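You operate a simulated robot arm through the tools that you are given. There is no shell and no other tool. Be economical: measure what you need, move in short steps, check, and stop when the job is done.

You run a simulated two-armed robot. Do the job below in one go: nothing can be reset, and whatever is moved stays where it is left.

Task
Carry the tray of parts to the blue mat in both hands, then fit and latch the riser.
Fine: supply off and the green earth plug in before the riser goes in; both drives stay in the tray.
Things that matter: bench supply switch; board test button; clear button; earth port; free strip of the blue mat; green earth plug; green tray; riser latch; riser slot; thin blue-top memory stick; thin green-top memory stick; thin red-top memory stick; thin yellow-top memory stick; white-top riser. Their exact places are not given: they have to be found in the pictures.

Only the result counts: the job must be done as asked and must still hold three seconds after the hand-in. Knocking over, shifting, dropping, spilling or breaking anything else fails it.

Robot
Two 7-joint arms with two-finger parallel grippers on one trunk, on a base that drives. Base frame: it is fixed to the floor where the robot stands at the start and does not move with it; the origin is under the middle of the robot, x ahead of it, y to its left, z up; the surface under the hand at the start is at about z = 450. Lengths are in mm, angles in rad, forces in N, time in s.
The left shoulder is at the start at [50, 165, 955], the right one opposite. With the tool pointing down near the work surface each hand reaches from about 100 to 640 mm from the robot's upright axis, wherever it stands, measured 20 degrees to its own side. Places, roughly: bench supply switch [-1400, -1600, 900]; board test button [-900, -1400, 900]; clear button [-800, -1400, 900]; earth port [-800, -1500, 900]; free strip of the blue mat [-500, -1300, 800]; green earth plug [-750, -1250, 750]; riser latch [-800, -1600, 900]; riser slot [-800, -1600, 900]; thin blue-top memory stick [-1000, -1250, 750]; thin green-top memory stick [-1000, -1250, 750]; thin red-top memory stick [-1000, -1250, 750]; thin yellow-top memory stick [-1000, -1250, 750]; yellow wide plug [-1000, -1500, 750]. Payload 3.91 kg a hand.
The TCP of each hand is the grasp point between the finger pads, 30 mm short of the fingertips. In the tool frame z runs along the fingers and y along their closing line. The gripper opens to 110 mm. The fingers are 20 mm wide and 10 mm thick; the gripper's body (48 by 112 mm) begins 55 mm behind the TCP.
Orientation is told as [roll, pitch, yaw] about the base's x, y, z axes, in that order, counted from this pose: with the fingers straight down and closing along the base's y, the tool's x points along the base's -x, its y along +y and its z along -z.

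Tools
- The arms move only by the tool send_rows. It takes "left_commands", "right_commands" or both (then of equal length, played together; a hand with none holds still); each is a list of rows, each an object of numbers (a shift or turn left out is 0, a gripper value left out holds the last): "x", "y", "z": the shift along the tool's x, y, z in mm; "rx", "ry", "rz": the turn, a rotation vector about the tool's x, y, z in rad; "jaw": the opening in per cent of the stroke, from 0 (shut) to 100 (fully open). In form: [{"x": .., "y": .., "z": .., "rx": .., "ry": .., "rz": .., "jaw": ..}, ...]. A call has 1 to 8 rows; each row shifts and turns the commanded pose from where the row before left it, along the tool's axes as they then stand. A row lasts 0.2 s, in which the tool goes at most 50 mm and 0.15 rad; a call with a longer step from one row to the next is refused whole, and so is a gripper value outside its range. A pose out of reach is approached as far as the arm can. The call stops where the force on the tool passes 90 N (or 10 N more than at its start, if that is more) or the arm is blocked; 0.2 s more then pass. The fingers move at their own pace (about 45 mm/s each) and stop on an object; they squeeze with about 42 N. The grip force told is the motor's: it shows also when the fingers shut on nothing. Time passes only in rows, and 0.2 s behind the last, so rows that do not move let the fingers close. The reply holds the time, the measured pose of the TCP, the force on the tool along the base axes, the opening and the grip force, in the units named above and with some noise, with the torque about the TCP (base axes, N m) and any sound that the robot's microphone picked up.
- Cameras (640 x 400 px; columns grow to the right, rows downward): "scene" is now at [102.7, 28.8, 1090.2]; the picture's right is [0.28, -0.96, 0.00], its down [-0.76, -0.22, -0.61] and it looks along [0.59, 0.17, -0.79] (base axes); focal length 249 px, centre (320, 200). "left" rides on the left gripper at [72, -17, -103] in its tool frame; the picture's right is [0.23, 0.97, 0.00], its down [-0.76, 0.18, -0.62] and it looks along [-0.61, 0.14, 0.78] (tool axes); focal length 222 px, centre (320, 200). "right" rides on the right gripper at [72, 17, -103] in its tool frame; the picture's right is [-0.23, 0.97, 0.00], its down [-0.76, -0.18, -0.62] and it looks along [-0.61, -0.14, 0.78] (tool axes); focal length 222 px, centre (320, 200).
- snapshot(camera): a new picture of that camera. No time passes.
- raise_lower(by): slides the trunk up (or, below 0, down) by that many mm; the arms and the scene camera ride with it, the base frame stays. It gives what a move gives, with no picture.
- steer(legs): drives the robot by 1 to 6 legs, each [ahead, left, turn to the left] in mm, mm and rad, along the robot's own axes; the way and the turn of a leg run together, so that a leg with both is an arc; at most 1500 mm and 3.142 rad a leg. The arms and the cameras ride along, it lands a little off, and it stops where it bumps. It gives what a move gives.
- pan_tilt(pan, tilt): turns the head with the scene camera to pan (to the left, within 1.396 rad either way) and tilt (down, from -0.506 to 1.204), counted from straight ahead of the robot. It gives what a move gives.
- measure_at(camera, pixels): for up to 12 pixels [column, row] of the newest picture of that camera ("zoom" is the newest enlarged one), the place [x, y, z] in the base frame of the surface seen there, good to about 2 mm, but the place of the scene camera against the robot may be out by one fixed shift of up to 18 mm in any direction. No time passes.
- close_up(camera, box): a new picture of the part [left, top, right, bottom] of that camera's present view, enlarged. No time passes.
- hand_in(): hands the job in; it is judged then, once.

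Keep the steps short. Do not move on a guess: measure, check each grasp and each placing, and mend mistakes. In all there are 80 turns and 70 pictures (those below and enlarged ones count). Leave the grippers open and the arms clear of the work at the hand-in unless told otherwise, and finish with a single line.

The tools are called after "Request:" by a JSON object that holds its "op" and its "data". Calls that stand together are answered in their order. send_rows: Moves the arms, as the interface text tells. Its arguments: {"type":"object","properties":{"left_commands":{"type":"array","items":{"type":"object","properties":{"x":{"type":"number"},"y":{"type":"number"},"z":{"type":"number"},"rx":{"type":"number"},"ry":{"type":"number"},"rz":{"type":"number"},"jaw":{"type":"number"}}}},"right_commands":{"type":"array","items":{"type":"object","properties":{"x":{"type":"number"},"y":{"type":"number"},"z":{"type":"number"},"rx":{"type":"number"},"ry":{"type":"number"},"rz":{"type":"number"},"jaw":{"type":"number"}}}}},"required":[]} The other tools are called the same way: raise_lower (by) slides the trunk up or down; steer (legs) drives the base; pan_tilt (pan, tilt) turns the head that bears the scene camera; snapshot (camera) takes a picture; measure_at (camera, pixels) gives the place of the surface under pixels of a picture; close_up (camera, box) takes an enlarged picture of a part of a camera's view; hand_in () hands the job in.

At the start:

```text
t: 0.0
left_tcp_pos: [406.4, 417.4, 703.9]
left_tcp_rot: [0.0, 0.0, -0.001]
left_wrist_force: [0.3, -0.3, -0.3]
left_wrist_torque: [0.01, 0.0, -0.01]
left_opening: 110.0
left_grasp_force: 0.0
right_tcp_pos: [480.2, 3.5, 779.0]
right_tcp_rot: [0.0, 0.002, 0.0]
right_wrist_force: [0.0, 0.1, -0.6]
right_wrist_torque: [0.04, -0.02, 0.04]
right_opening: 109.9
right_grasp_force: 0.1
trunk travel left (down, up): [-175.0, 328.0]
robot x, y, heading: [-0.1, -2.4, 0.001]
head pan, tilt: [0.286, 0.915]
```

scene: 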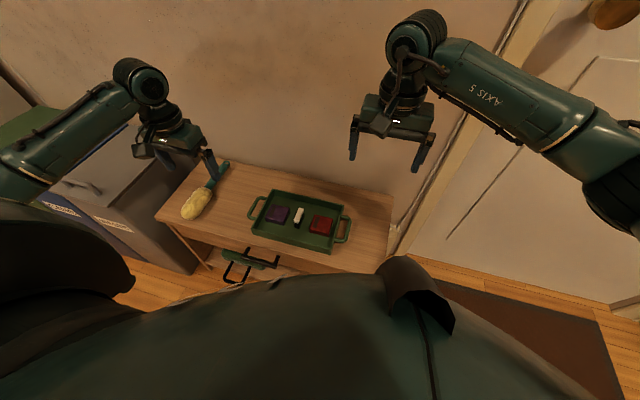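
right: 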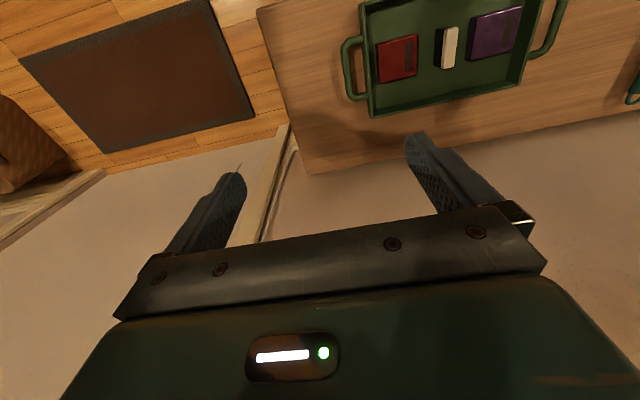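
left: 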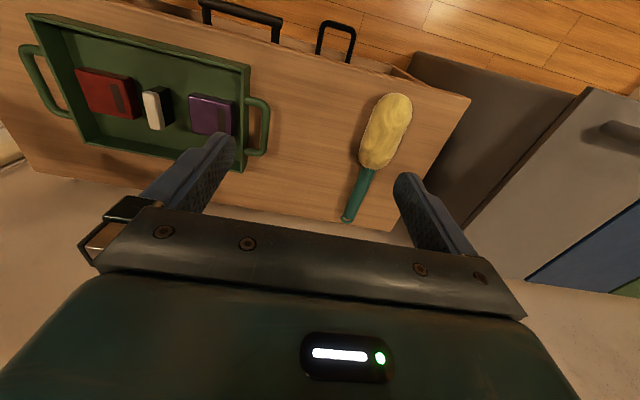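

I see the tray on the table: handles at left cam (260,127) and right cam (350,70). I'll measure the handles, the tray rim and the table.

Request:
{"op": "measure_at", "data": {"camera": "left", "pixels": [[264, 127], [258, 100], [256, 154], [246, 66], [240, 160], [157, 108], [210, 115], [300, 150], [28, 20], [60, 115]]}}

Request:
{"op": "measure_at", "data": {"camera": "right", "pixels": [[347, 68], [350, 41], [355, 97], [397, 58], [446, 48], [495, 32], [371, 113], [364, 5], [557, 30], [300, 100]]}}

Request:
{"op": "close_up", "data": {"camera": "scene", "box": [140, 140, 420, 300]}}

```text
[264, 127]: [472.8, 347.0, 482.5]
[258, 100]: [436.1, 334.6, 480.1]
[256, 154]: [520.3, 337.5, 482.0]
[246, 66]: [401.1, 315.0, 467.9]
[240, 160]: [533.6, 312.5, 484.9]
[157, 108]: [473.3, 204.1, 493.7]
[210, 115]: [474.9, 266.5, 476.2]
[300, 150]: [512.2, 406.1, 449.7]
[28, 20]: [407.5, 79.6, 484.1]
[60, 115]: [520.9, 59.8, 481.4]
```

```text
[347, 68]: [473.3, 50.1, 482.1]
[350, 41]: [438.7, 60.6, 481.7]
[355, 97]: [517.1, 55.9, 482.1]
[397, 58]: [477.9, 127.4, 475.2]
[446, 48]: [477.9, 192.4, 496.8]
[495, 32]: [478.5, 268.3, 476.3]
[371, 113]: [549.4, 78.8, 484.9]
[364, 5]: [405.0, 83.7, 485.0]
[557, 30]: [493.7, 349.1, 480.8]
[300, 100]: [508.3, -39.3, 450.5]
```

```text
2.29 times, centred on (280, 220) of scene
```

zoom: 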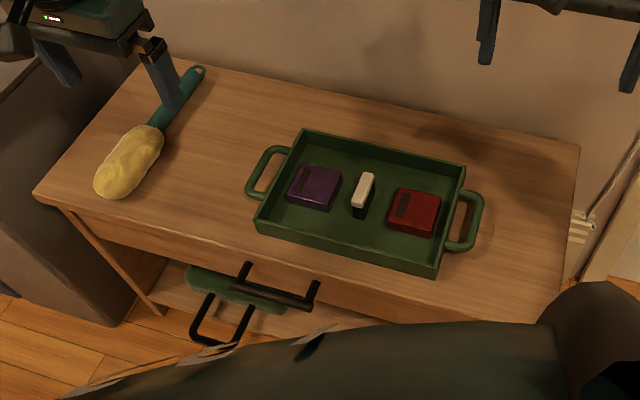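

The tray is level and square to the table: bars at y≈348 and y≈50, x centre≈478, top z≈482. Before lifting it, I'll look right towards the bench.

Request:
{"op": "pan_tilt", "data": {"pan": -1.39, "tilt": 0.3}}

Request:
{"op": "snapshot", "data": {"camera": "scene"}}

```text
t: 1.7
left_tcp_pos: [406.8, 418.0, 703.7]
left_tcp_rot: [-0.001, 0.0, 0.0]
left_wrist_force: [-0.2, 0.1, -0.2]
left_wrist_torque: [0.0, 0.04, 0.02]
left_opening: 109.8
left_grasp_force: 0.1
right_tcp_pos: [481.8, 3.2, 778.8]
right_tcp_rot: [-0.003, 0.0, 0.0]
right_wrist_force: [-0.4, 0.0, -0.5]
right_wrist_torque: [0.0, 0.0, -0.01]
right_opening: 109.8
right_grasp_force: 0.1
trunk travel left (down, up): [-175.0, 328.0]
robot x, y, heading: [-2.6, 1.8, 0.004]
head pan, tilt: [-1.389, 0.3]
```

```text
65 pictures are left
```

scene: 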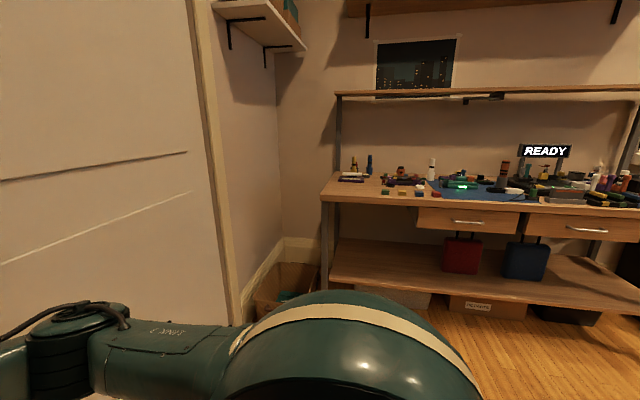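

Request:
{"op": "close_up", "data": {"camera": "scene", "box": [320, 135, 640, 335]}}

Request:
{"op": "measure_at", "data": {"camera": "scene", "pixels": [[325, 198], [350, 199], [500, 205], [640, 213], [430, 197], [525, 207], [345, 95], [600, 90], [470, 223], [580, 230], [440, 285]]}}

```text
2.00 times, centred on (480, 235) of scene
```

zoom: 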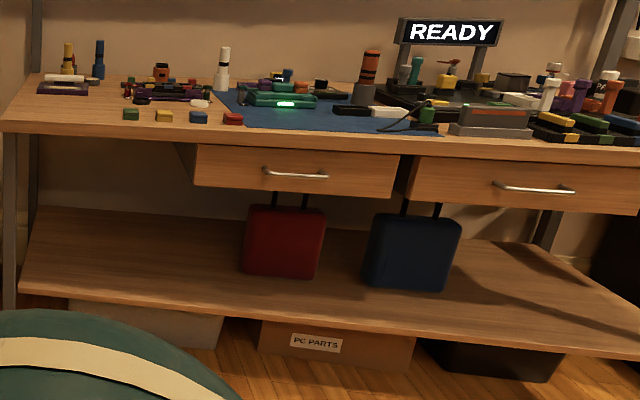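

```text
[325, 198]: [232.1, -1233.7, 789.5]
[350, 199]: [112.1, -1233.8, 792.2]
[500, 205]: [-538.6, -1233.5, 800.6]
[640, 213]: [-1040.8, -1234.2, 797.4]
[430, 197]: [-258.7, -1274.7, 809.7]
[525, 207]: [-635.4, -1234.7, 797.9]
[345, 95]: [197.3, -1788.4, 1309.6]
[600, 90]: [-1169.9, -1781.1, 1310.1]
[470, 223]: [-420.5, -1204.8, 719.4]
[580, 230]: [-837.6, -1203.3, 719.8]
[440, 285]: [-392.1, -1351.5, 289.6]
```

The bench is along −y, with its front edge at y≈−1234 and top at z≈800. First comes the tray: I'll bring both hands above the handle bars with jaws narrowed to 30 mm, stopping at about z 560.

Request:
{"op": "send_rows", "data": {"left_commands": [{"x": -35, "y": -35, "jaw": 30}, {"x": -36, "y": -35.5}, {"z": 40}, {"z": 40}, {"z": 40}, {"z": 20}, {}, {}], "right_commands": [{"x": 3, "y": 24, "jaw": 30}, {"y": 23}, {"z": 45}, {"z": 45}, {"z": 45}, {"z": 45}, {"z": 35}, {}]}}

Request:
{"op": "snapshot", "data": {"camera": "left"}}

Request:
{"op": "snapshot", "data": {"camera": "right"}}

```text
refused: row 2 steps farther than a row can; nothing moved
```

```text
63 pictures are left
```

left: 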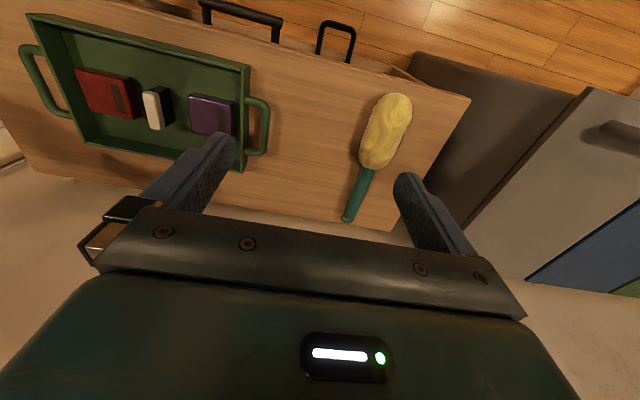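

```text
62 pictures are left
```

right: 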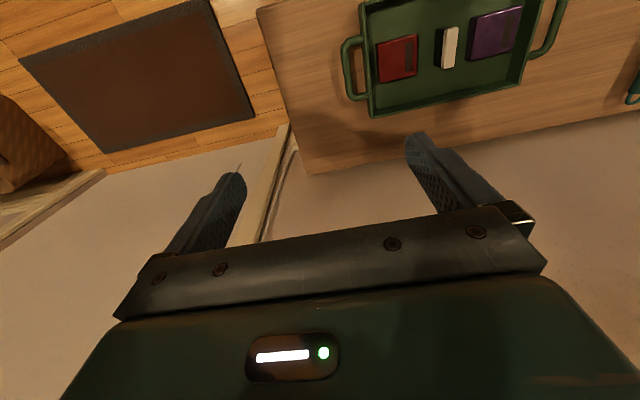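

The call was refused because a row exceeded 50 mm. I'll use smaller steps.

Request:
{"op": "send_rows", "data": {"left_commands": [{"x": -34, "y": -34, "jaw": 30}, {"x": -34, "y": -34}, {"x": -3, "y": -2.5, "z": 40}, {"z": 40}, {"z": 40}, {"z": 20}, {}, {}], "right_commands": [{"x": 3, "y": 24, "jaw": 30}, {"y": 23}, {"z": 45}, {"z": 45}, {"z": 45}, {"z": 45}, {"z": 35}, {}]}}

Request:
{"op": "snapshot", "data": {"camera": "left"}}

Request:
{"op": "snapshot", "data": {"camera": "right"}}

```text
t: 3.5
left_tcp_pos: [477.5, 347.0, 565.0]
left_tcp_rot: [0.0, 0.001, 0.001]
left_wrist_force: [0.1, 0.2, -0.1]
left_wrist_torque: [-0.01, -0.03, 0.0]
left_opening: 32.9
left_grasp_force: 0.0
right_tcp_pos: [477.4, 50.7, 564.2]
right_tcp_rot: [-0.001, 0.0, -0.001]
right_wrist_force: [-0.4, 0.1, 0.7]
right_wrist_torque: [0.02, -0.03, 0.0]
right_opening: 32.9
right_grasp_force: 0.1
trunk travel left (down, up): [-175.0, 328.0]
robot x, y, heading: [0.7, 0.5, 0.004]
head pan, tilt: [-1.389, 0.3]
```

```text
61 pictures are left
```

left: 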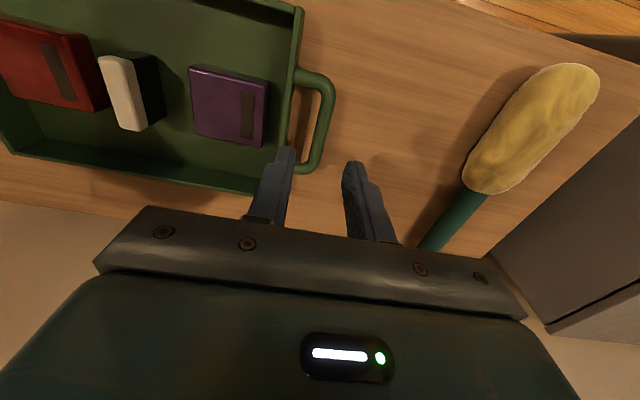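

```text
60 pictures are left
```

right: 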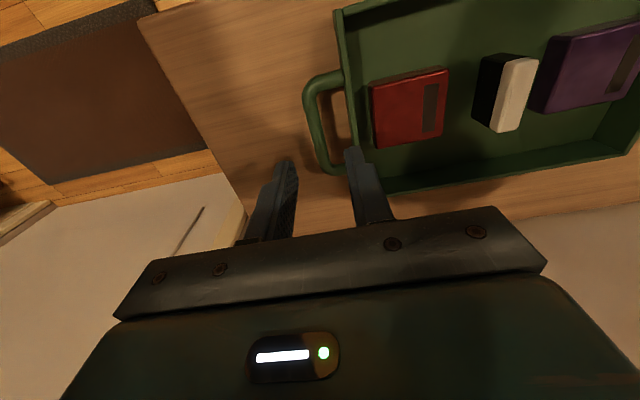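

Request:
{"op": "measure_at", "data": {"camera": "left", "pixels": [[323, 115], [330, 115], [295, 90], [290, 120], [318, 80], [312, 168], [305, 115], [300, 8]]}}

Request:
{"op": "measure_at", "data": {"camera": "right", "pixels": [[309, 117], [315, 117], [346, 95], [354, 125], [318, 75], [330, 165], [333, 115], [340, 15]]}}

```text
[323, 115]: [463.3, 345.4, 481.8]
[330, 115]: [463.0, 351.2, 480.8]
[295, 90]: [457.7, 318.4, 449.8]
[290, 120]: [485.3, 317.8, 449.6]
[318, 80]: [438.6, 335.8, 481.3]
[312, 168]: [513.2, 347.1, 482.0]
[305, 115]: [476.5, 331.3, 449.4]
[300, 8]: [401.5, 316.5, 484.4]
```

```text
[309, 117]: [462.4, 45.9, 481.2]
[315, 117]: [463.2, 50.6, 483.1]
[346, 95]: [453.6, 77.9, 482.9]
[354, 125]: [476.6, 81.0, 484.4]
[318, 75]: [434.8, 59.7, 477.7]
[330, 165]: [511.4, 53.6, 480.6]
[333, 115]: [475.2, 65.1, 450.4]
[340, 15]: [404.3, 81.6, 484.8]
```

Both hands are centred over the bars. I'll go down to about z 484, where the tips will be near 454.

Request:
{"op": "send_rows", "data": {"left_commands": [{"z": 40}, {"z": 30}, {"z": 10.5}, {"jaw": 0}, {}, {}, {}], "right_commands": [{"z": 40}, {"z": 30}, {"z": 10}, {"jaw": 0}, {}, {}, {}]}}

Request:
{"op": "snapshot", "data": {"camera": "left"}}

```text
t: 5.1
left_tcp_pos: [478.8, 348.4, 484.8]
left_tcp_rot: [0.002, 0.0, 0.001]
left_wrist_force: [2.0, 6.5, 3.1]
left_wrist_torque: [0.1, -0.51, 0.64]
left_opening: 11.4
left_grasp_force: 41.9
right_tcp_pos: [477.6, 50.0, 484.6]
right_tcp_rot: [0.0, -0.001, -0.001]
right_wrist_force: [-1.6, -5.4, 2.0]
right_wrist_torque: [-0.01, 0.28, -0.5]
right_opening: 11.1
right_grasp_force: 41.9
trunk travel left (down, up): [-175.0, 328.0]
robot x, y, heading: [0.9, -4.3, 0.005]
head pan, tilt: [-1.389, 0.3]
```

```text
59 pictures are left
```

left: 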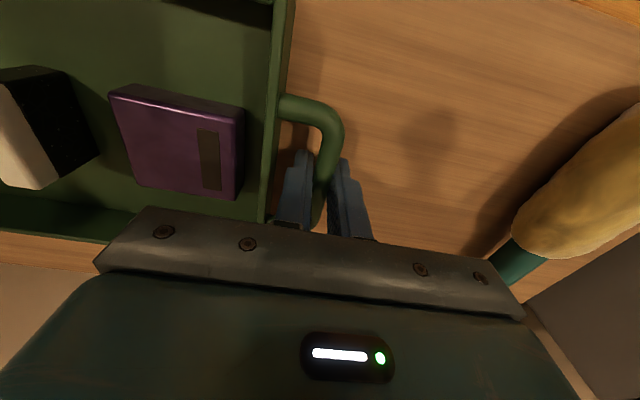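

Both bars are gripped (11 mm, 42 N). I'll lift slowly with both arms, 40 mm first.

Request:
{"op": "send_rows", "data": {"left_commands": [{"z": -5}, {"z": -10}, {"z": -10}, {"z": -10}, {"z": -5}], "right_commands": [{"z": -5}, {"z": -10}, {"z": -10}, {"z": -10}, {"z": -5}]}}

Request:
{"op": "snapshot", "data": {"camera": "right"}}

```text
t: 6.3
left_tcp_pos: [479.2, 347.0, 523.6]
left_tcp_rot: [0.0, 0.002, 0.002]
left_wrist_force: [1.2, 10.7, -2.9]
left_wrist_torque: [0.1, 0.35, 0.62]
left_opening: 11.4
left_grasp_force: 42.0
right_tcp_pos: [478.4, 49.7, 523.5]
right_tcp_rot: [-0.001, 0.0, 0.0]
right_wrist_force: [-0.6, -10.9, -1.8]
right_wrist_torque: [-0.07, -0.32, -0.46]
right_opening: 11.0
right_grasp_force: 41.8
trunk travel left (down, up): [-175.0, 328.0]
robot x, y, heading: [-0.8, 3.3, -0.0]
head pan, tilt: [-1.389, 0.3]
```

```text
58 pictures are left
```

right: 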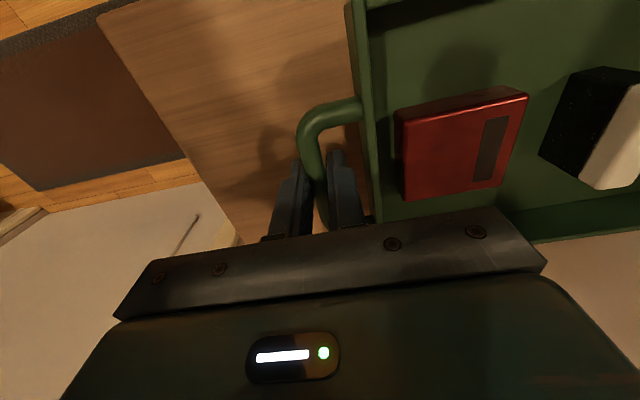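

The tray is held level and light. I'll raise the trunk 320 and look over the tray and the wall ahead.

Request:
{"op": "raise_lower", "data": {"by": 310}}

Request:
{"op": "pan_tilt", "data": {"pan": -0.3, "tilt": 0.7}}

Request:
{"op": "snapshot", "data": {"camera": "scene"}}

```text
t: 9.4
left_tcp_pos: [479.8, 348.0, 833.3]
left_tcp_rot: [-0.001, 0.0, 0.001]
left_wrist_force: [0.3, 11.7, -2.7]
left_wrist_torque: [0.11, -0.07, 0.62]
left_opening: 11.2
left_grasp_force: 42.6
right_tcp_pos: [478.0, 49.4, 834.8]
right_tcp_rot: [-0.003, 0.0, 0.0]
right_wrist_force: [-0.9, -12.4, -2.4]
right_wrist_torque: [-0.06, 0.09, -0.5]
right_opening: 11.2
right_grasp_force: 41.6
trunk travel left (down, up): [-485.0, 18.0]
robot x, y, heading: [-0.3, 2.5, -0.0]
head pan, tilt: [-1.389, 0.3]
```

```text
t: 10.7
left_tcp_pos: [478.4, 348.6, 833.1]
left_tcp_rot: [0.0, -0.001, 0.0]
left_wrist_force: [0.0, 12.5, -2.8]
left_wrist_torque: [0.09, 0.06, 0.62]
left_opening: 11.4
left_grasp_force: 42.7
right_tcp_pos: [477.4, 50.2, 834.3]
right_tcp_rot: [-0.002, -0.001, 0.002]
right_wrist_force: [-0.4, -12.1, -2.4]
right_wrist_torque: [-0.13, -0.04, -0.51]
right_opening: 11.2
right_grasp_force: 41.5
trunk travel left (down, up): [-485.0, 18.0]
robot x, y, heading: [0.3, 0.1, -0.001]
head pan, tilt: [-0.3, 0.7]
```

```text
57 pictures are left
```

scene: 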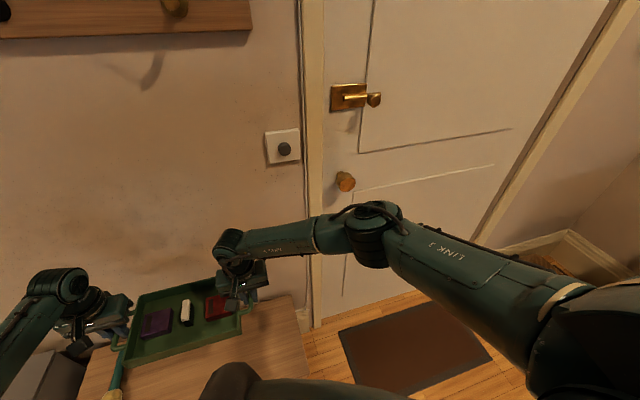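

The tray is level and the parts are in place. I'll centre the tray in front of the robot (shift −200 in y, up 60), then back away from the wall.

Request:
{"op": "send_rows", "data": {"left_commands": [{"y": -15, "z": -10}, {"y": -28, "z": -10}, {"y": -28, "z": -10}, {"y": -28, "z": -10}, {"y": -28, "z": -10}, {"y": -28, "z": -10}, {"y": -28}, {"y": -15}], "right_commands": [{"y": -15, "z": -10}, {"y": -28, "z": -10}, {"y": -28, "z": -10}, {"y": -28, "z": -10}, {"y": -28, "z": -10}, {"y": -28, "z": -10}, {"y": -28}, {"y": -15}]}}

Request:
{"op": "steer", "data": {"legs": [[-250, 0, 0]]}}

```text
t: 12.5
left_tcp_pos: [480.7, 148.3, 893.1]
left_tcp_rot: [0.0, 0.002, 0.001]
left_wrist_force: [0.1, 16.6, -1.7]
left_wrist_torque: [0.11, -0.12, 0.6]
left_opening: 11.4
left_grasp_force: 42.1
right_tcp_pos: [478.2, -149.0, 893.2]
right_tcp_rot: [-0.002, -0.001, -0.001]
right_wrist_force: [-1.1, -17.0, -3.3]
right_wrist_torque: [-0.13, 0.16, -0.46]
right_opening: 11.1
right_grasp_force: 41.7
trunk travel left (down, up): [-485.0, 18.0]
robot x, y, heading: [2.6, -0.5, -0.002]
head pan, tilt: [-0.3, 0.7]
```

```text
t: 14.3
left_tcp_pos: [229.4, 148.8, 893.6]
left_tcp_rot: [0.004, -0.001, 0.0]
left_wrist_force: [0.1, 19.6, -2.4]
left_wrist_torque: [0.19, 0.12, 0.67]
left_opening: 11.2
left_grasp_force: 42.0
right_tcp_pos: [227.7, -149.8, 892.6]
right_tcp_rot: [-0.005, 0.001, -0.005]
right_wrist_force: [-1.4, -20.2, -2.6]
right_wrist_torque: [-0.18, -0.12, -0.45]
right_opening: 11.3
right_grasp_force: 41.9
trunk travel left (down, up): [-485.0, 18.0]
robot x, y, heading: [-248.8, -0.7, -0.004]
head pan, tilt: [-0.3, 0.7]
```

Request:
{"op": "steer", "data": {"legs": [[0, 0, -0.8], [0, 0, -0.77]]}}

Request:
{"op": "pan_tilt", "data": {"pan": -0.3, "tilt": 0.35}}

Request:
{"op": "snapshot", "data": {"camera": "scene"}}

```text
t: 18.9
left_tcp_pos: [-105.0, -480.1, 892.6]
left_tcp_rot: [0.003, 0.0, -1.578]
left_wrist_force: [0.2, -0.3, -2.8]
left_wrist_torque: [0.04, -0.04, 0.61]
left_opening: 11.4
left_grasp_force: 42.3
right_tcp_pos: [-402.6, -476.6, 892.5]
right_tcp_rot: [-0.003, 0.001, -1.583]
right_wrist_force: [0.3, 1.3, -2.3]
right_wrist_torque: [-0.05, -0.01, -0.44]
right_opening: 11.3
right_grasp_force: 42.3
trunk travel left (down, up): [-485.0, 18.0]
robot x, y, heading: [-249.3, 0.8, -1.579]
head pan, tilt: [-0.3, 0.7]
```

```text
t: 19.7
left_tcp_pos: [-104.8, -479.7, 892.4]
left_tcp_rot: [0.002, 0.0, -1.577]
left_wrist_force: [-1.0, -0.8, -2.8]
left_wrist_torque: [0.03, 0.02, 0.62]
left_opening: 11.2
left_grasp_force: 42.1
right_tcp_pos: [-403.7, -476.6, 892.2]
right_tcp_rot: [-0.004, 0.001, -1.584]
right_wrist_force: [1.8, 1.2, -1.8]
right_wrist_torque: [-0.01, 0.0, -0.46]
right_opening: 11.3
right_grasp_force: 42.5
trunk travel left (down, up): [-485.0, 18.0]
robot x, y, heading: [-248.1, 1.1, -1.581]
head pan, tilt: [-0.3, 0.351]
```

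```text
56 pictures are left
```

scene: 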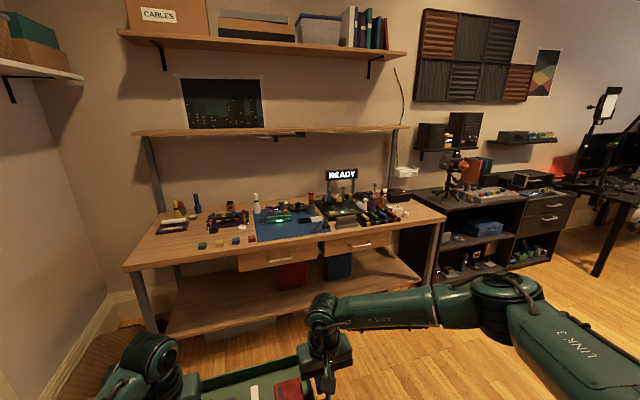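

Request:
{"op": "close_up", "data": {"camera": "scene", "box": [230, 165, 430, 265]}}

Request:
{"op": "measure_at", "data": {"camera": "scene", "pixels": [[258, 240], [330, 231], [256, 214], [300, 226], [280, 235], [300, 235], [345, 225], [250, 240], [440, 218], [130, 265]]}}

```text
3.20 times, centred on (330, 215) of scene
```

zoom: 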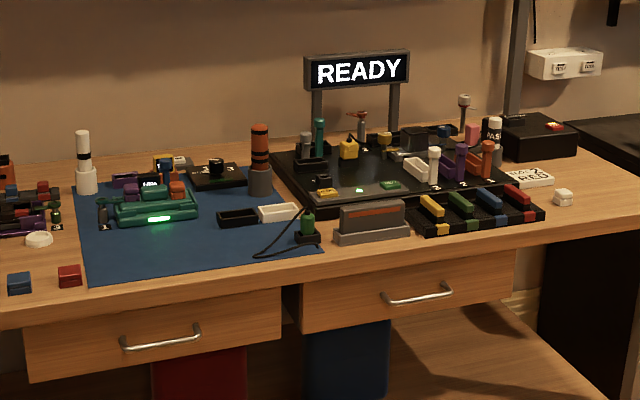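

```text
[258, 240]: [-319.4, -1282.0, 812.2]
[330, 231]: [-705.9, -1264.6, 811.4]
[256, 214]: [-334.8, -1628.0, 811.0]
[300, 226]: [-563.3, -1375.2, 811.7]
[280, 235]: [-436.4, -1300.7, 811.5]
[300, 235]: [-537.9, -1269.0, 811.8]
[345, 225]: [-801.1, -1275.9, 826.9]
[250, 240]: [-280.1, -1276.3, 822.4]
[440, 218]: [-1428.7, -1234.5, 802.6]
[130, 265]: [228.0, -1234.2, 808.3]
```

Request:
{"op": "measure_at", "data": {"camera": "zoom", "pixels": [[95, 280], [320, 250], [75, 180], [120, 222], [197, 215], [220, 228], [298, 220], [255, 256], [308, 235], [70, 275], [40, 240], [342, 240]]}}

```text
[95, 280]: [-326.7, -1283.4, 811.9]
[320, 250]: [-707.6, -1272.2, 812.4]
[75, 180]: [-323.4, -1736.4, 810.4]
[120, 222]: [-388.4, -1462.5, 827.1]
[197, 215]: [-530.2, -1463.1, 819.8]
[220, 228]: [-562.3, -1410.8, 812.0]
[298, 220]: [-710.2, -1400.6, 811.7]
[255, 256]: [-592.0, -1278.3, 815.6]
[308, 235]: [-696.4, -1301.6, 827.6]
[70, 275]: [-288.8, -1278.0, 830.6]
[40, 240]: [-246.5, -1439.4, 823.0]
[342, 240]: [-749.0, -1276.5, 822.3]
```

The mat spans x −325…−708 with its front edge at y≈−1270. Its front strip is free up to the green device at y≈−1462. I'll drive nearer, lining the tray up with x≈−445, and look from the hand and head cameras.

Request:
{"op": "steer", "data": {"legs": [[560, -188, 0.008]]}}

Request:
{"op": "pan_tilt", "data": {"pan": -0.1, "tilt": 0.6}}

Request:
{"op": "snapshot", "data": {"camera": "scene"}}

Request:
{"op": "snapshot", "data": {"camera": "right"}}

Request:
{"op": "snapshot", "data": {"camera": "left"}}

```text
t: 23.1
left_tcp_pos: [-288.6, -1031.6, 892.2]
left_tcp_rot: [0.005, 0.0, -1.569]
left_wrist_force: [-1.0, -1.8, -2.9]
left_wrist_torque: [0.01, 0.01, 0.62]
left_opening: 11.3
left_grasp_force: 41.6
right_tcp_pos: [-588.2, -1031.1, 890.9]
right_tcp_rot: [-0.003, 0.003, -1.574]
right_wrist_force: [0.9, 0.4, -2.1]
right_wrist_torque: [0.03, -0.01, -0.43]
right_opening: 11.3
right_grasp_force: 41.9
trunk travel left (down, up): [-485.0, 18.0]
robot x, y, heading: [-439.1, -551.9, -1.571]
head pan, tilt: [-0.3, 0.351]
```

```text
t: 23.8
left_tcp_pos: [-288.7, -1031.1, 892.4]
left_tcp_rot: [0.003, 0.001, -1.566]
left_wrist_force: [-0.9, -0.6, -3.7]
left_wrist_torque: [0.01, -0.01, 0.61]
left_opening: 11.1
left_grasp_force: 41.7
right_tcp_pos: [-587.7, -1031.6, 891.6]
right_tcp_rot: [-0.002, 0.001, -1.574]
right_wrist_force: [0.6, 1.0, -2.3]
right_wrist_torque: [0.01, -0.01, -0.41]
right_opening: 11.3
right_grasp_force: 42.6
trunk travel left (down, up): [-485.0, 18.0]
robot x, y, heading: [-434.9, -554.5, -1.57]
head pan, tilt: [-0.099, 0.6]
```

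```text
54 pictures are left
```

scene: 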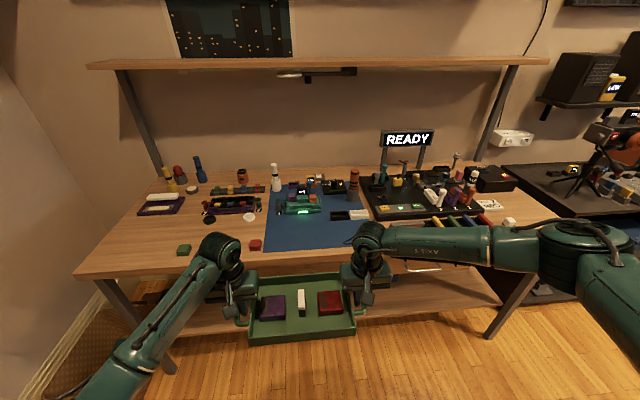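

```text
53 pictures are left
```

right: 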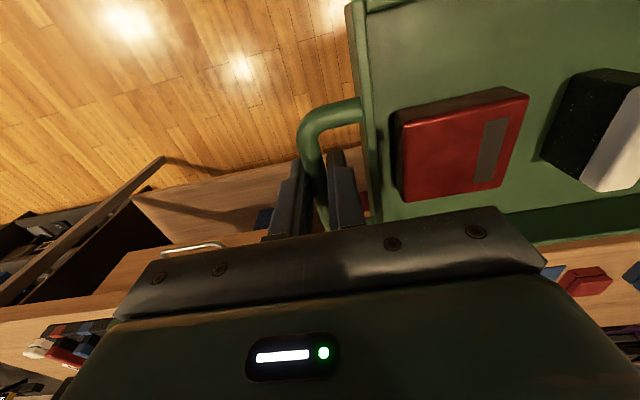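

```text
52 pictures are left
```

left: 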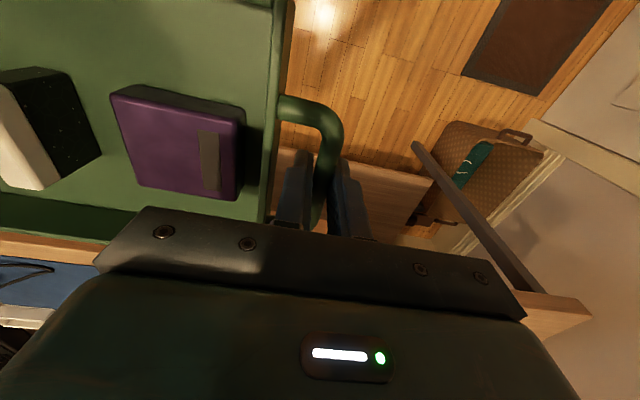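

I'll calibrate the scene camera: tray corners known from the hands versus the scene readings, plus the red block and mat features seen by both.

Request:
{"op": "measure_at", "data": {"camera": "scene", "pixels": [[250, 345], [355, 337], [299, 297], [255, 245], [184, 249], [351, 210], [346, 216], [300, 211], [267, 250], [320, 245], [290, 220], [366, 236]]}}

Request:
{"op": "measure_at", "data": {"camera": "right", "pixels": [[585, 275], [620, 167], [380, 130], [360, 15]]}}

Request:
{"op": "measure_at", "data": {"camera": "left", "pixels": [[15, 180], [20, 260], [30, 290], [285, 20]]}}

Request:
{"op": "close_up", "data": {"camera": "scene", "box": [230, 165, 390, 265]}}

```text
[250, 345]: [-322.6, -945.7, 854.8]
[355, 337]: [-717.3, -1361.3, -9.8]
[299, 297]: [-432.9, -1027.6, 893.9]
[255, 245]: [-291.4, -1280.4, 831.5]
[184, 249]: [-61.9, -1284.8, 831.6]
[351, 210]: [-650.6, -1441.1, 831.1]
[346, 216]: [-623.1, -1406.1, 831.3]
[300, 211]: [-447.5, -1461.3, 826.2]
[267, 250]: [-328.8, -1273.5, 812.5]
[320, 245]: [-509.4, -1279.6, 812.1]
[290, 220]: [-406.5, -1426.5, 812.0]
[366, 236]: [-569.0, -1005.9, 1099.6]
```

```text
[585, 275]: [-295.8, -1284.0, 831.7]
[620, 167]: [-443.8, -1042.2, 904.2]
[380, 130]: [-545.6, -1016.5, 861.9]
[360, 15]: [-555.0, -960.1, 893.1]
```

```text
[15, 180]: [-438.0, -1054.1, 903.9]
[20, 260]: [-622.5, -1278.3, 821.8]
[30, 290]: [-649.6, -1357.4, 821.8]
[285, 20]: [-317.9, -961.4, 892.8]
```

```text
4.00 times, centred on (310, 215) of scene
```

zoom: 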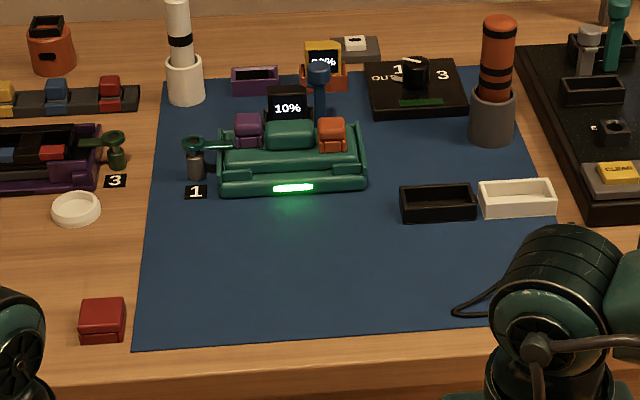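

Request:
{"op": "measure_at", "data": {"camera": "zoom", "pixels": [[196, 192], [196, 202], [220, 194], [290, 194], [365, 188], [402, 222], [480, 220], [137, 352], [455, 315], [480, 300], [160, 80], [500, 335]]}}

```text
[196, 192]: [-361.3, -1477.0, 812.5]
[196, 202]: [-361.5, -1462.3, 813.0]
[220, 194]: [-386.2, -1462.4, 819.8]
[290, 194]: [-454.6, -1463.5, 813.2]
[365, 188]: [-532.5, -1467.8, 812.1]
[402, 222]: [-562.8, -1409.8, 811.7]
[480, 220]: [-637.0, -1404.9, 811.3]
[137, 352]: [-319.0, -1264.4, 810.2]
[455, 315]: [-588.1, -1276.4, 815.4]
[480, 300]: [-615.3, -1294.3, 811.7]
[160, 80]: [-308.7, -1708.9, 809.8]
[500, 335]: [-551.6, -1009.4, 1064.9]
```

The black box corner (−563,−1410) will be close, so I need the scene offset precisely. I'll compare drive and riser centres seen by both cameras.

Request:
{"op": "measure_at", "data": {"camera": "left", "pixels": [[113, 94], [243, 112], [238, 199], [133, 186], [222, 130], [207, 188], [176, 145]]}}

Request:
{"op": "measure_at", "data": {"camera": "right", "pixels": [[398, 112], [526, 96], [406, 200], [495, 183], [497, 120], [485, 178], [450, 150], [640, 90]]}}

Request:
{"op": "close_up", "data": {"camera": "scene", "box": [230, 270, 390, 370]}}

```text
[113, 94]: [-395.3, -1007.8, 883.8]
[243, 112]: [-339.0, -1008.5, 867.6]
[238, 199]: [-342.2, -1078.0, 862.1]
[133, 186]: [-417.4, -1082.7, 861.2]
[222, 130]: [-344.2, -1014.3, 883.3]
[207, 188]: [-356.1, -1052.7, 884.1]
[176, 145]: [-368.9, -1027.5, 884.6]
```

```text
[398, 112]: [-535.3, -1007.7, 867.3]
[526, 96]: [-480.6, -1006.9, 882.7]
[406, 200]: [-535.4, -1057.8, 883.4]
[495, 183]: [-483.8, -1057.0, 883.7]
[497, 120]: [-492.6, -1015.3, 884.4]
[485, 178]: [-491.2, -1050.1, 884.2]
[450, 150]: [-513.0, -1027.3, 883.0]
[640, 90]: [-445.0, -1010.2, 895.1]
```

```text
4.00 times, centred on (310, 320) of scene
```

zoom: 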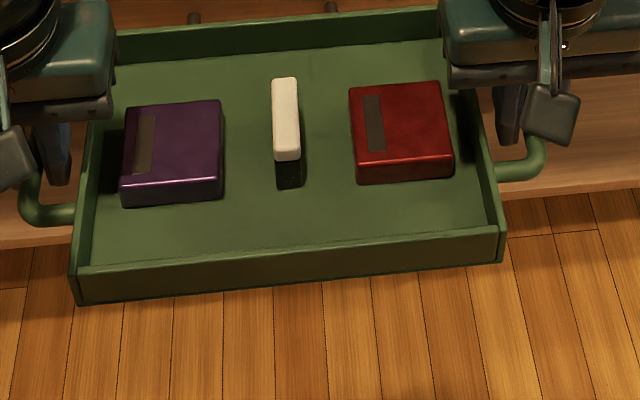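

Request:
{"op": "measure_at", "data": {"camera": "zoom", "pixels": [[125, 189], [220, 178], [130, 109], [219, 102], [362, 165], [449, 153], [352, 89], [438, 84], [77, 270], [504, 230], [285, 82], [287, 155]]}}

```text
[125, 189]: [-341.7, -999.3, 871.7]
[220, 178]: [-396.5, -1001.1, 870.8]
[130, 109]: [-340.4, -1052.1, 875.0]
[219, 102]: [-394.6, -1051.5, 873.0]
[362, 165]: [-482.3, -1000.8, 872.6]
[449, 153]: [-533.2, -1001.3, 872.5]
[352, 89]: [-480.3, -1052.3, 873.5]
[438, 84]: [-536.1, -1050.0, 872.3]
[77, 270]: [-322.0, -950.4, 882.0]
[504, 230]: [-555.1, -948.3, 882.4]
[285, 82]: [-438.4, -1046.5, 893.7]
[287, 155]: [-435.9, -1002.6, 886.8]
```

The scene camera reads +6.5 mm in y and −10.5 mm in z off, with x fine. So the true mat is z≈822, with its front edge at y≈−1271 and the black box corner at (−563,−1416). The tray centre target is (−441,−1341). I'll drive 255 ahead and do the rest with the arms.

Request:
{"op": "steer", "data": {"legs": [[255, 0, 0]]}}

Request:
{"op": "snapshot", "data": {"camera": "scene"}}

```text
t: 25.7
left_tcp_pos: [-290.1, -1288.7, 891.9]
left_tcp_rot: [0.004, -0.002, -1.568]
left_wrist_force: [-2.0, 0.0, -2.3]
left_wrist_torque: [-0.02, -0.01, 0.62]
left_opening: 11.4
left_grasp_force: 41.7
right_tcp_pos: [-587.2, -1287.3, 892.2]
right_tcp_rot: [-0.005, 0.004, -1.575]
right_wrist_force: [2.3, 0.5, -2.6]
right_wrist_torque: [0.01, -0.03, -0.43]
right_opening: 11.1
right_grasp_force: 41.8
trunk travel left (down, up): [-485.0, 18.0]
robot x, y, heading: [-439.2, -809.5, -1.568]
head pan, tilt: [-0.099, 0.6]
```

```text
49 pictures are left
```

scene: 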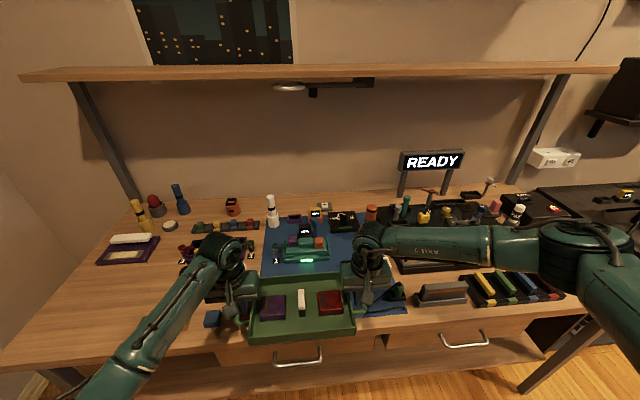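

Next I'll move the tray 53 mm forward with both arms, then lower it 30 mm.

Request:
{"op": "send_rows", "data": {"left_commands": [{"x": -12, "y": -0.5}, {"x": -20, "y": -0.5}, {"x": -15, "y": -0.5}, {"x": -6}, {"z": 8}, {"z": 10}, {"z": 8}, {"z": 4}], "right_commands": [{"x": -12, "y": -0.5}, {"x": -20, "y": -0.5}, {"x": -15, "y": -0.5}, {"x": -6}, {"z": 8}, {"z": 10}, {"z": 8}, {"z": 4}]}}

Request:
{"op": "close_up", "data": {"camera": "scene", "box": [200, 220, 420, 360]}}

```text
t: 27.5
left_tcp_pos: [-290.4, -1340.7, 863.3]
left_tcp_rot: [0.002, 0.001, -1.568]
left_wrist_force: [-5.7, -1.2, -2.0]
left_wrist_torque: [0.18, 0.04, 0.64]
left_opening: 11.2
left_grasp_force: 41.9
right_tcp_pos: [-588.6, -1339.7, 862.5]
right_tcp_rot: [-0.001, 0.003, -1.573]
right_wrist_force: [5.4, 0.8, -2.6]
right_wrist_torque: [-0.22, -0.03, -0.44]
right_opening: 11.0
right_grasp_force: 42.3
trunk travel left (down, up): [-485.0, 18.0]
robot x, y, heading: [-440.6, -807.9, -1.571]
head pan, tilt: [-0.099, 0.6]
```

```text
2.86 times, centred on (310, 290) of scene
```

zoom: 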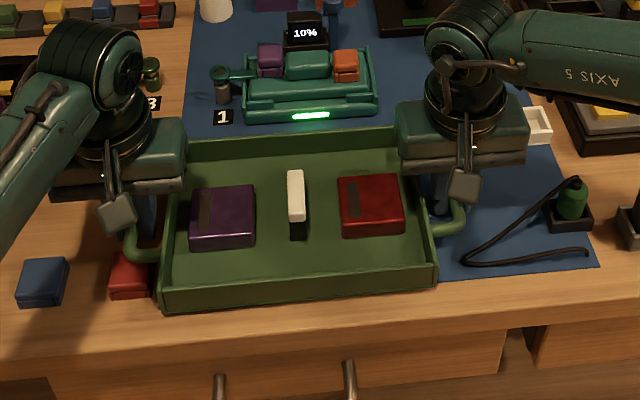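

The red block sits close to the left handle's near end. I'll measure it and the black/white box against the tray.

Request:
{"op": "measure_at", "data": {"camera": "zoom", "pixels": [[118, 255], [150, 262], [130, 278], [113, 283], [152, 280], [127, 235], [148, 257], [187, 142], [165, 285], [437, 270], [537, 145], [590, 267]]}}

Request:
{"op": "snapshot", "data": {"camera": "left"}}

Request:
{"op": "snapshot", "data": {"camera": "right"}}

```text
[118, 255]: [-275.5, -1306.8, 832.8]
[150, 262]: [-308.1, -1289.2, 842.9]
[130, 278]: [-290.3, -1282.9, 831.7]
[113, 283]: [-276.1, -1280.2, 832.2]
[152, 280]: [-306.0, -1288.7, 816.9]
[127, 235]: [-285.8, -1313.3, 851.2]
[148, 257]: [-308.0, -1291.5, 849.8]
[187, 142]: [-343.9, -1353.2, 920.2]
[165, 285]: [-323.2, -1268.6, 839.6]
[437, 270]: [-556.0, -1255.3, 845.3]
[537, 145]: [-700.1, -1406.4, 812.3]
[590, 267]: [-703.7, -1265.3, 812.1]
```

```text
47 pictures are left
```

left: 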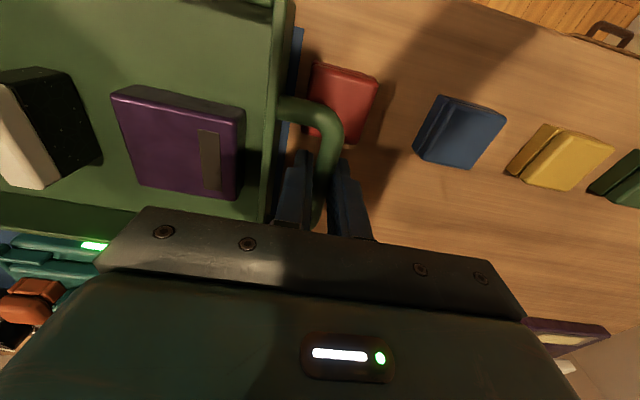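

```text
46 pictures are left
```

right: 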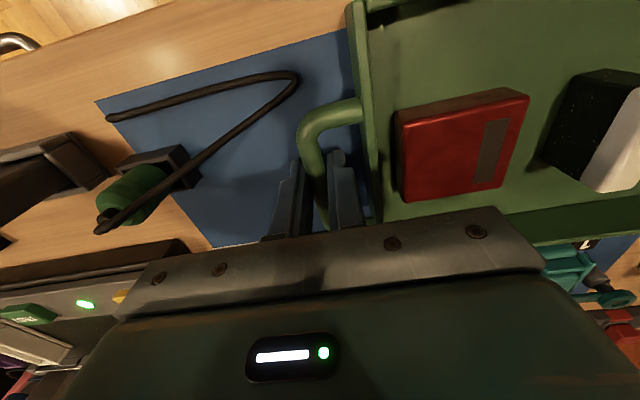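

Request:
{"op": "measure_at", "data": {"camera": "left", "pixels": [[310, 72], [315, 62], [375, 80], [360, 140], [340, 75], [308, 128], [297, 30], [292, 60], [440, 100], [85, 245]]}}

Request:
{"op": "measure_at", "data": {"camera": "right", "pixels": [[296, 78], [284, 75], [250, 120], [200, 160], [110, 118], [97, 101], [342, 35], [345, 95], [130, 190], [165, 160], [105, 225], [190, 150]]}}

```text
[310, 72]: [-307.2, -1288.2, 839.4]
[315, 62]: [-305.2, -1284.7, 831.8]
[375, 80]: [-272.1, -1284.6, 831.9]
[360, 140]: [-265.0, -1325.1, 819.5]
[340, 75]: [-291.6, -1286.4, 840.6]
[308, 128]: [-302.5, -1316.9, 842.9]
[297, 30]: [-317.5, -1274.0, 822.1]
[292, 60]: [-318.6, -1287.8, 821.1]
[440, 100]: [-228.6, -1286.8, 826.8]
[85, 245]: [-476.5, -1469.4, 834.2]
```

```text
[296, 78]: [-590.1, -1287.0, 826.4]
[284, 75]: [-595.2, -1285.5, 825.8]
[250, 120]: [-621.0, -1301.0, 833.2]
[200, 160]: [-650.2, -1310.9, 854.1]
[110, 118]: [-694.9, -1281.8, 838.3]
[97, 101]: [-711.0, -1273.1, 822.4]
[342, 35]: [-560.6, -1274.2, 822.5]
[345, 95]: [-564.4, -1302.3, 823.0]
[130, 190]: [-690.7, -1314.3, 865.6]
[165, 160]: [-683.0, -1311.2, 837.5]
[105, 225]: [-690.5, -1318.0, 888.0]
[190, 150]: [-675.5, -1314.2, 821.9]
```

The red block (x −307…−271, y to −1318, top≈842) lies under the left handle, nearly touching. The cord's bend is at (−589,−1287). Shifting the tray 26 mm to the robot's right puts the left bar beside the block (bar edge −310) and the body's right edge at −584, short of the cord. I'll raise 10, shift, and check.

Request:
{"op": "send_rows", "data": {"left_commands": [{"z": -10}, {"y": -8}, {"y": -12}, {"y": -6.5}, {"x": 1.5}, {}], "right_commands": [{"z": -10}, {"y": -8}, {"y": -12}, {"y": -6.5}, {"x": 1.5}, {}]}}

Request:
{"op": "snapshot", "data": {"camera": "left"}}

Request:
{"op": "snapshot", "data": {"camera": "right"}}

Request:
{"op": "close_up", "data": {"camera": "scene", "box": [200, 220, 420, 360]}}

```text
t: 28.9
left_tcp_pos: [-297.0, -1337.2, 869.4]
left_tcp_rot: [0.023, 0.017, -1.552]
left_wrist_force: [52.8, 28.3, 5.2]
left_wrist_torque: [0.71, -0.41, 0.72]
left_opening: 11.2
left_grasp_force: 41.9
right_tcp_pos: [-594.0, -1340.4, 873.5]
right_tcp_rot: [0.014, -0.008, -1.552]
right_wrist_force: [55.4, -21.2, -23.7]
right_wrist_torque: [0.44, -0.41, -0.71]
right_opening: 11.0
right_grasp_force: 42.3
trunk travel left (down, up): [-485.0, 18.0]
robot x, y, heading: [-436.4, -809.2, -1.566]
head pan, tilt: [-0.099, 0.6]
```

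```text
45 pictures are left
```

left: 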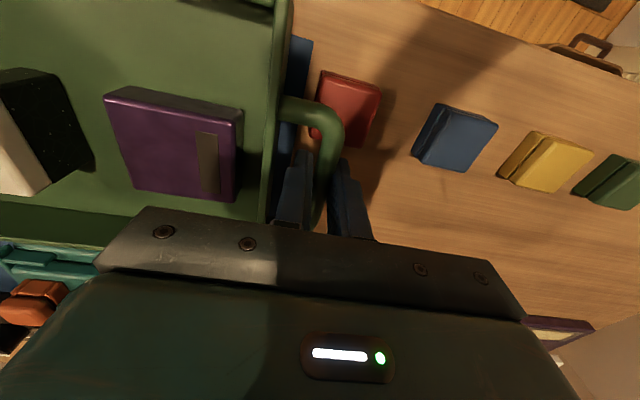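

```text
44 pictures are left
```

right: 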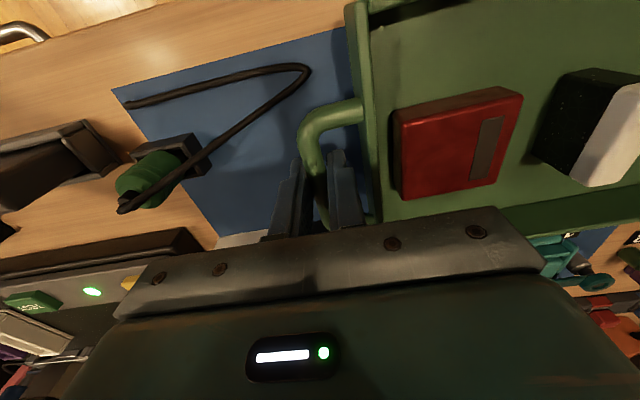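

```text
2.86 times, centred on (310, 290) of scene
```

zoom: 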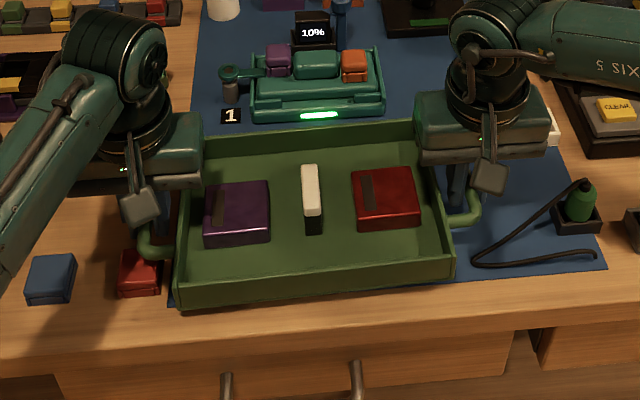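

The tray is blocked: about 55 N in +x on each hand. The back right corner has probably met the black box. I'll back off at once in +x, then see.

Request:
{"op": "send_rows", "data": {"left_commands": [{"y": 8}, {}], "right_commands": [{"y": 8}, {}]}}

Request:
{"op": "measure_at", "data": {"camera": "zoom", "pixels": [[553, 140], [590, 265], [424, 122], [453, 260], [180, 290], [232, 116], [300, 122], [385, 112]]}}

```text
t: 29.5
left_tcp_pos: [-296.1, -1337.6, 870.6]
left_tcp_rot: [0.015, 0.01, -1.56]
left_wrist_force: [37.2, 19.7, 2.7]
left_wrist_torque: [0.78, -0.33, 0.71]
left_opening: 11.2
left_grasp_force: 41.9
right_tcp_pos: [-594.1, -1340.9, 873.9]
right_tcp_rot: [0.008, -0.007, -1.562]
right_wrist_force: [41.4, -16.7, -15.9]
right_wrist_torque: [-0.19, -0.35, -0.44]
right_opening: 11.3
right_grasp_force: 42.4
trunk travel left (down, up): [-485.0, 18.0]
robot x, y, heading: [-440.1, -810.8, -1.573]
head pan, tilt: [-0.099, 0.6]
```

```text
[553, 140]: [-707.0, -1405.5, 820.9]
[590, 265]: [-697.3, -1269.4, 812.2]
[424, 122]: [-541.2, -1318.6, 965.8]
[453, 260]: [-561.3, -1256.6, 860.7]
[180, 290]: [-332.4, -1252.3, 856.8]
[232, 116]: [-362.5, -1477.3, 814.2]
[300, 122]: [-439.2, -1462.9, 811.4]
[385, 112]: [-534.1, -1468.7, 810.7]
```

Request:
{"op": "send_rows", "data": {"left_commands": [{"y": 8}, {"y": 8}, {}], "right_commands": [{"y": 8}, {"y": 8}, {}]}}

Request:
{"op": "snapshot", "data": {"camera": "right"}}

```text
t: 30.3
left_tcp_pos: [-295.4, -1339.2, 873.2]
left_tcp_rot: [-0.002, 0.0, -1.574]
left_wrist_force: [8.0, 2.8, -1.2]
left_wrist_torque: [0.76, -0.04, 0.67]
left_opening: 11.2
left_grasp_force: 42.2
right_tcp_pos: [-592.3, -1339.1, 871.8]
right_tcp_rot: [-0.007, 0.001, -1.577]
right_wrist_force: [9.6, -5.7, 0.6]
right_wrist_torque: [-1.19, -0.09, -0.3]
right_opening: 10.9
right_grasp_force: 42.2
trunk travel left (down, up): [-485.0, 18.0]
robot x, y, heading: [-438.7, -810.2, -1.58]
head pan, tilt: [-0.099, 0.6]
```

```text
42 pictures are left
```

right: 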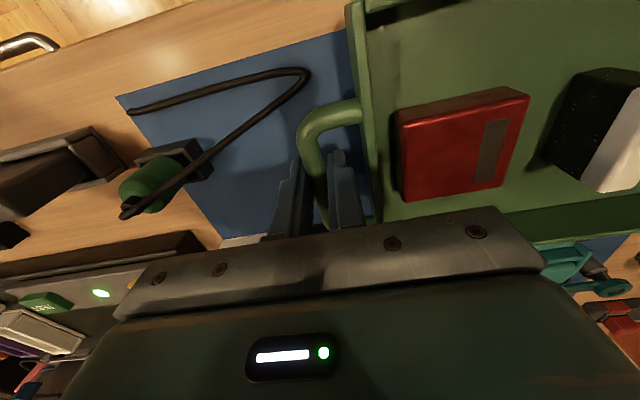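

The contact is light now (9 N), and it's only the corner. I'll move 7 mm towards the robot and 10 mm up, then shift right again, watching the force.

Request:
{"op": "send_rows", "data": {"left_commands": [{"x": 7}, {"z": -10}, {}, {"y": -6}, {"y": -8}, {"y": -8}, {}], "right_commands": [{"x": 7}, {"z": -10}, {}, {"y": -6}, {"y": -8}, {"y": -8}, {}]}}

Request:
{"op": "snapshot", "data": {"camera": "right"}}

Request:
{"op": "snapshot", "data": {"camera": "left"}}

```text
t: 31.9
left_tcp_pos: [-314.6, -1332.4, 882.3]
left_tcp_rot: [0.004, -0.002, -1.568]
left_wrist_force: [-0.2, -0.4, -1.4]
left_wrist_torque: [-0.64, -0.02, 0.63]
left_opening: 11.1
left_grasp_force: 42.2
right_tcp_pos: [-613.4, -1332.2, 882.0]
right_tcp_rot: [-0.004, 0.004, -1.573]
right_wrist_force: [0.3, 0.7, -2.4]
right_wrist_torque: [0.66, 0.03, -0.42]
right_opening: 11.2
right_grasp_force: 41.5
trunk travel left (down, up): [-485.0, 18.0]
robot x, y, heading: [-436.7, -811.6, -1.571]
head pan, tilt: [-0.099, 0.6]
```

```text
41 pictures are left
```

right: 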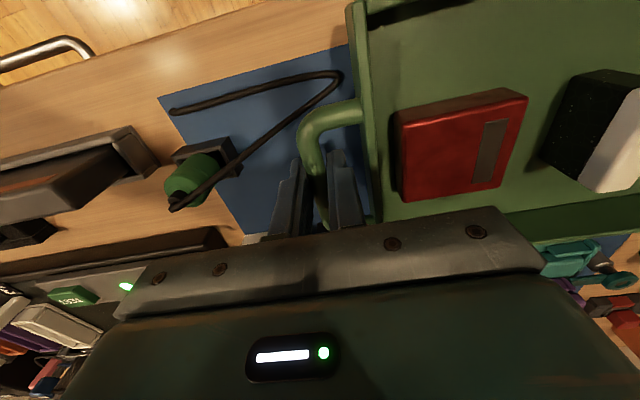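

```text
40 pictures are left
```

left: 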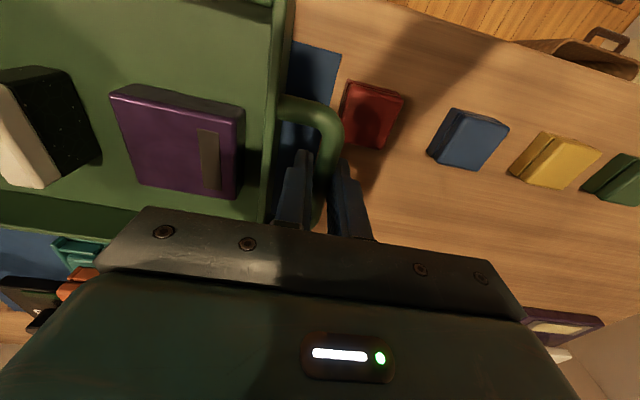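

Request:
{"op": "measure_at", "data": {"camera": "right", "pixels": [[341, 76], [330, 78], [308, 105], [300, 112], [345, 40], [172, 108]]}}

Request:
{"op": "measure_at", "data": {"camera": "left", "pixels": [[342, 100], [349, 85], [365, 85], [338, 110], [339, 58], [300, 45]]}}

```text
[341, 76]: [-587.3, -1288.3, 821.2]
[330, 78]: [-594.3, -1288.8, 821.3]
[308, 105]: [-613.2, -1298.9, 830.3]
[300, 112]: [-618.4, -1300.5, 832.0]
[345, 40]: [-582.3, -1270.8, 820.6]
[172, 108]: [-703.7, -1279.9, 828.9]
```

```text
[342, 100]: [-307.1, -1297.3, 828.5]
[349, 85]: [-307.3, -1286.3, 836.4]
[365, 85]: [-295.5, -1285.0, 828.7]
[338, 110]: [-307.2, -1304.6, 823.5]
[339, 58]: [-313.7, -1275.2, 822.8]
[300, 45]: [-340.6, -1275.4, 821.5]
```

The gaps are good: cord tip about −586 against tray edge −582, and block at −307 against bar edge −309. I'll shift 1 mm right and lower until it rests.

Request:
{"op": "send_rows", "data": {"left_commands": [{"y": -1, "z": 8}, {"z": 8}, {"z": 5}, {"z": 2}, {"z": 2}, {}], "right_commands": [{"y": -1, "z": 8}, {"z": 8}, {"z": 5}, {"z": 2}, {"z": 2}, {}]}}

Request:
{"op": "snapshot", "data": {"camera": "left"}}

```text
t: 33.3
left_tcp_pos: [-316.3, -1330.0, 865.2]
left_tcp_rot: [0.002, -0.007, -1.567]
left_wrist_force: [8.7, 8.4, 36.3]
left_wrist_torque: [0.49, 0.0, 0.68]
left_opening: 11.2
left_grasp_force: 42.1
right_tcp_pos: [-614.4, -1330.3, 863.4]
right_tcp_rot: [-0.001, -0.01, -1.572]
right_wrist_force: [-3.5, -3.0, 30.0]
right_wrist_torque: [-0.44, -0.01, -0.29]
right_opening: 11.4
right_grasp_force: 41.9
trunk travel left (down, up): [-485.0, 18.0]
robot x, y, heading: [-435.6, -810.8, -1.57]
head pan, tilt: [-0.099, 0.6]
```

```text
39 pictures are left
```

left: 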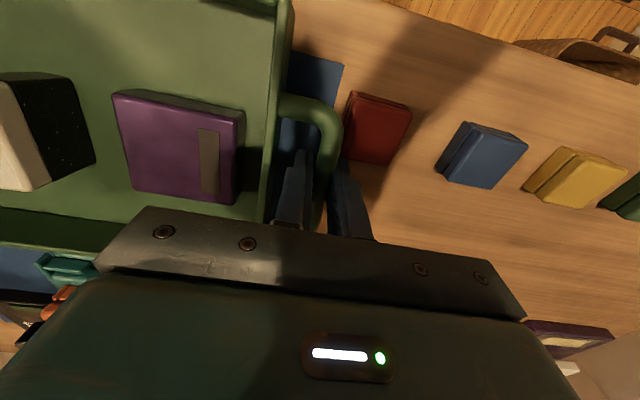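

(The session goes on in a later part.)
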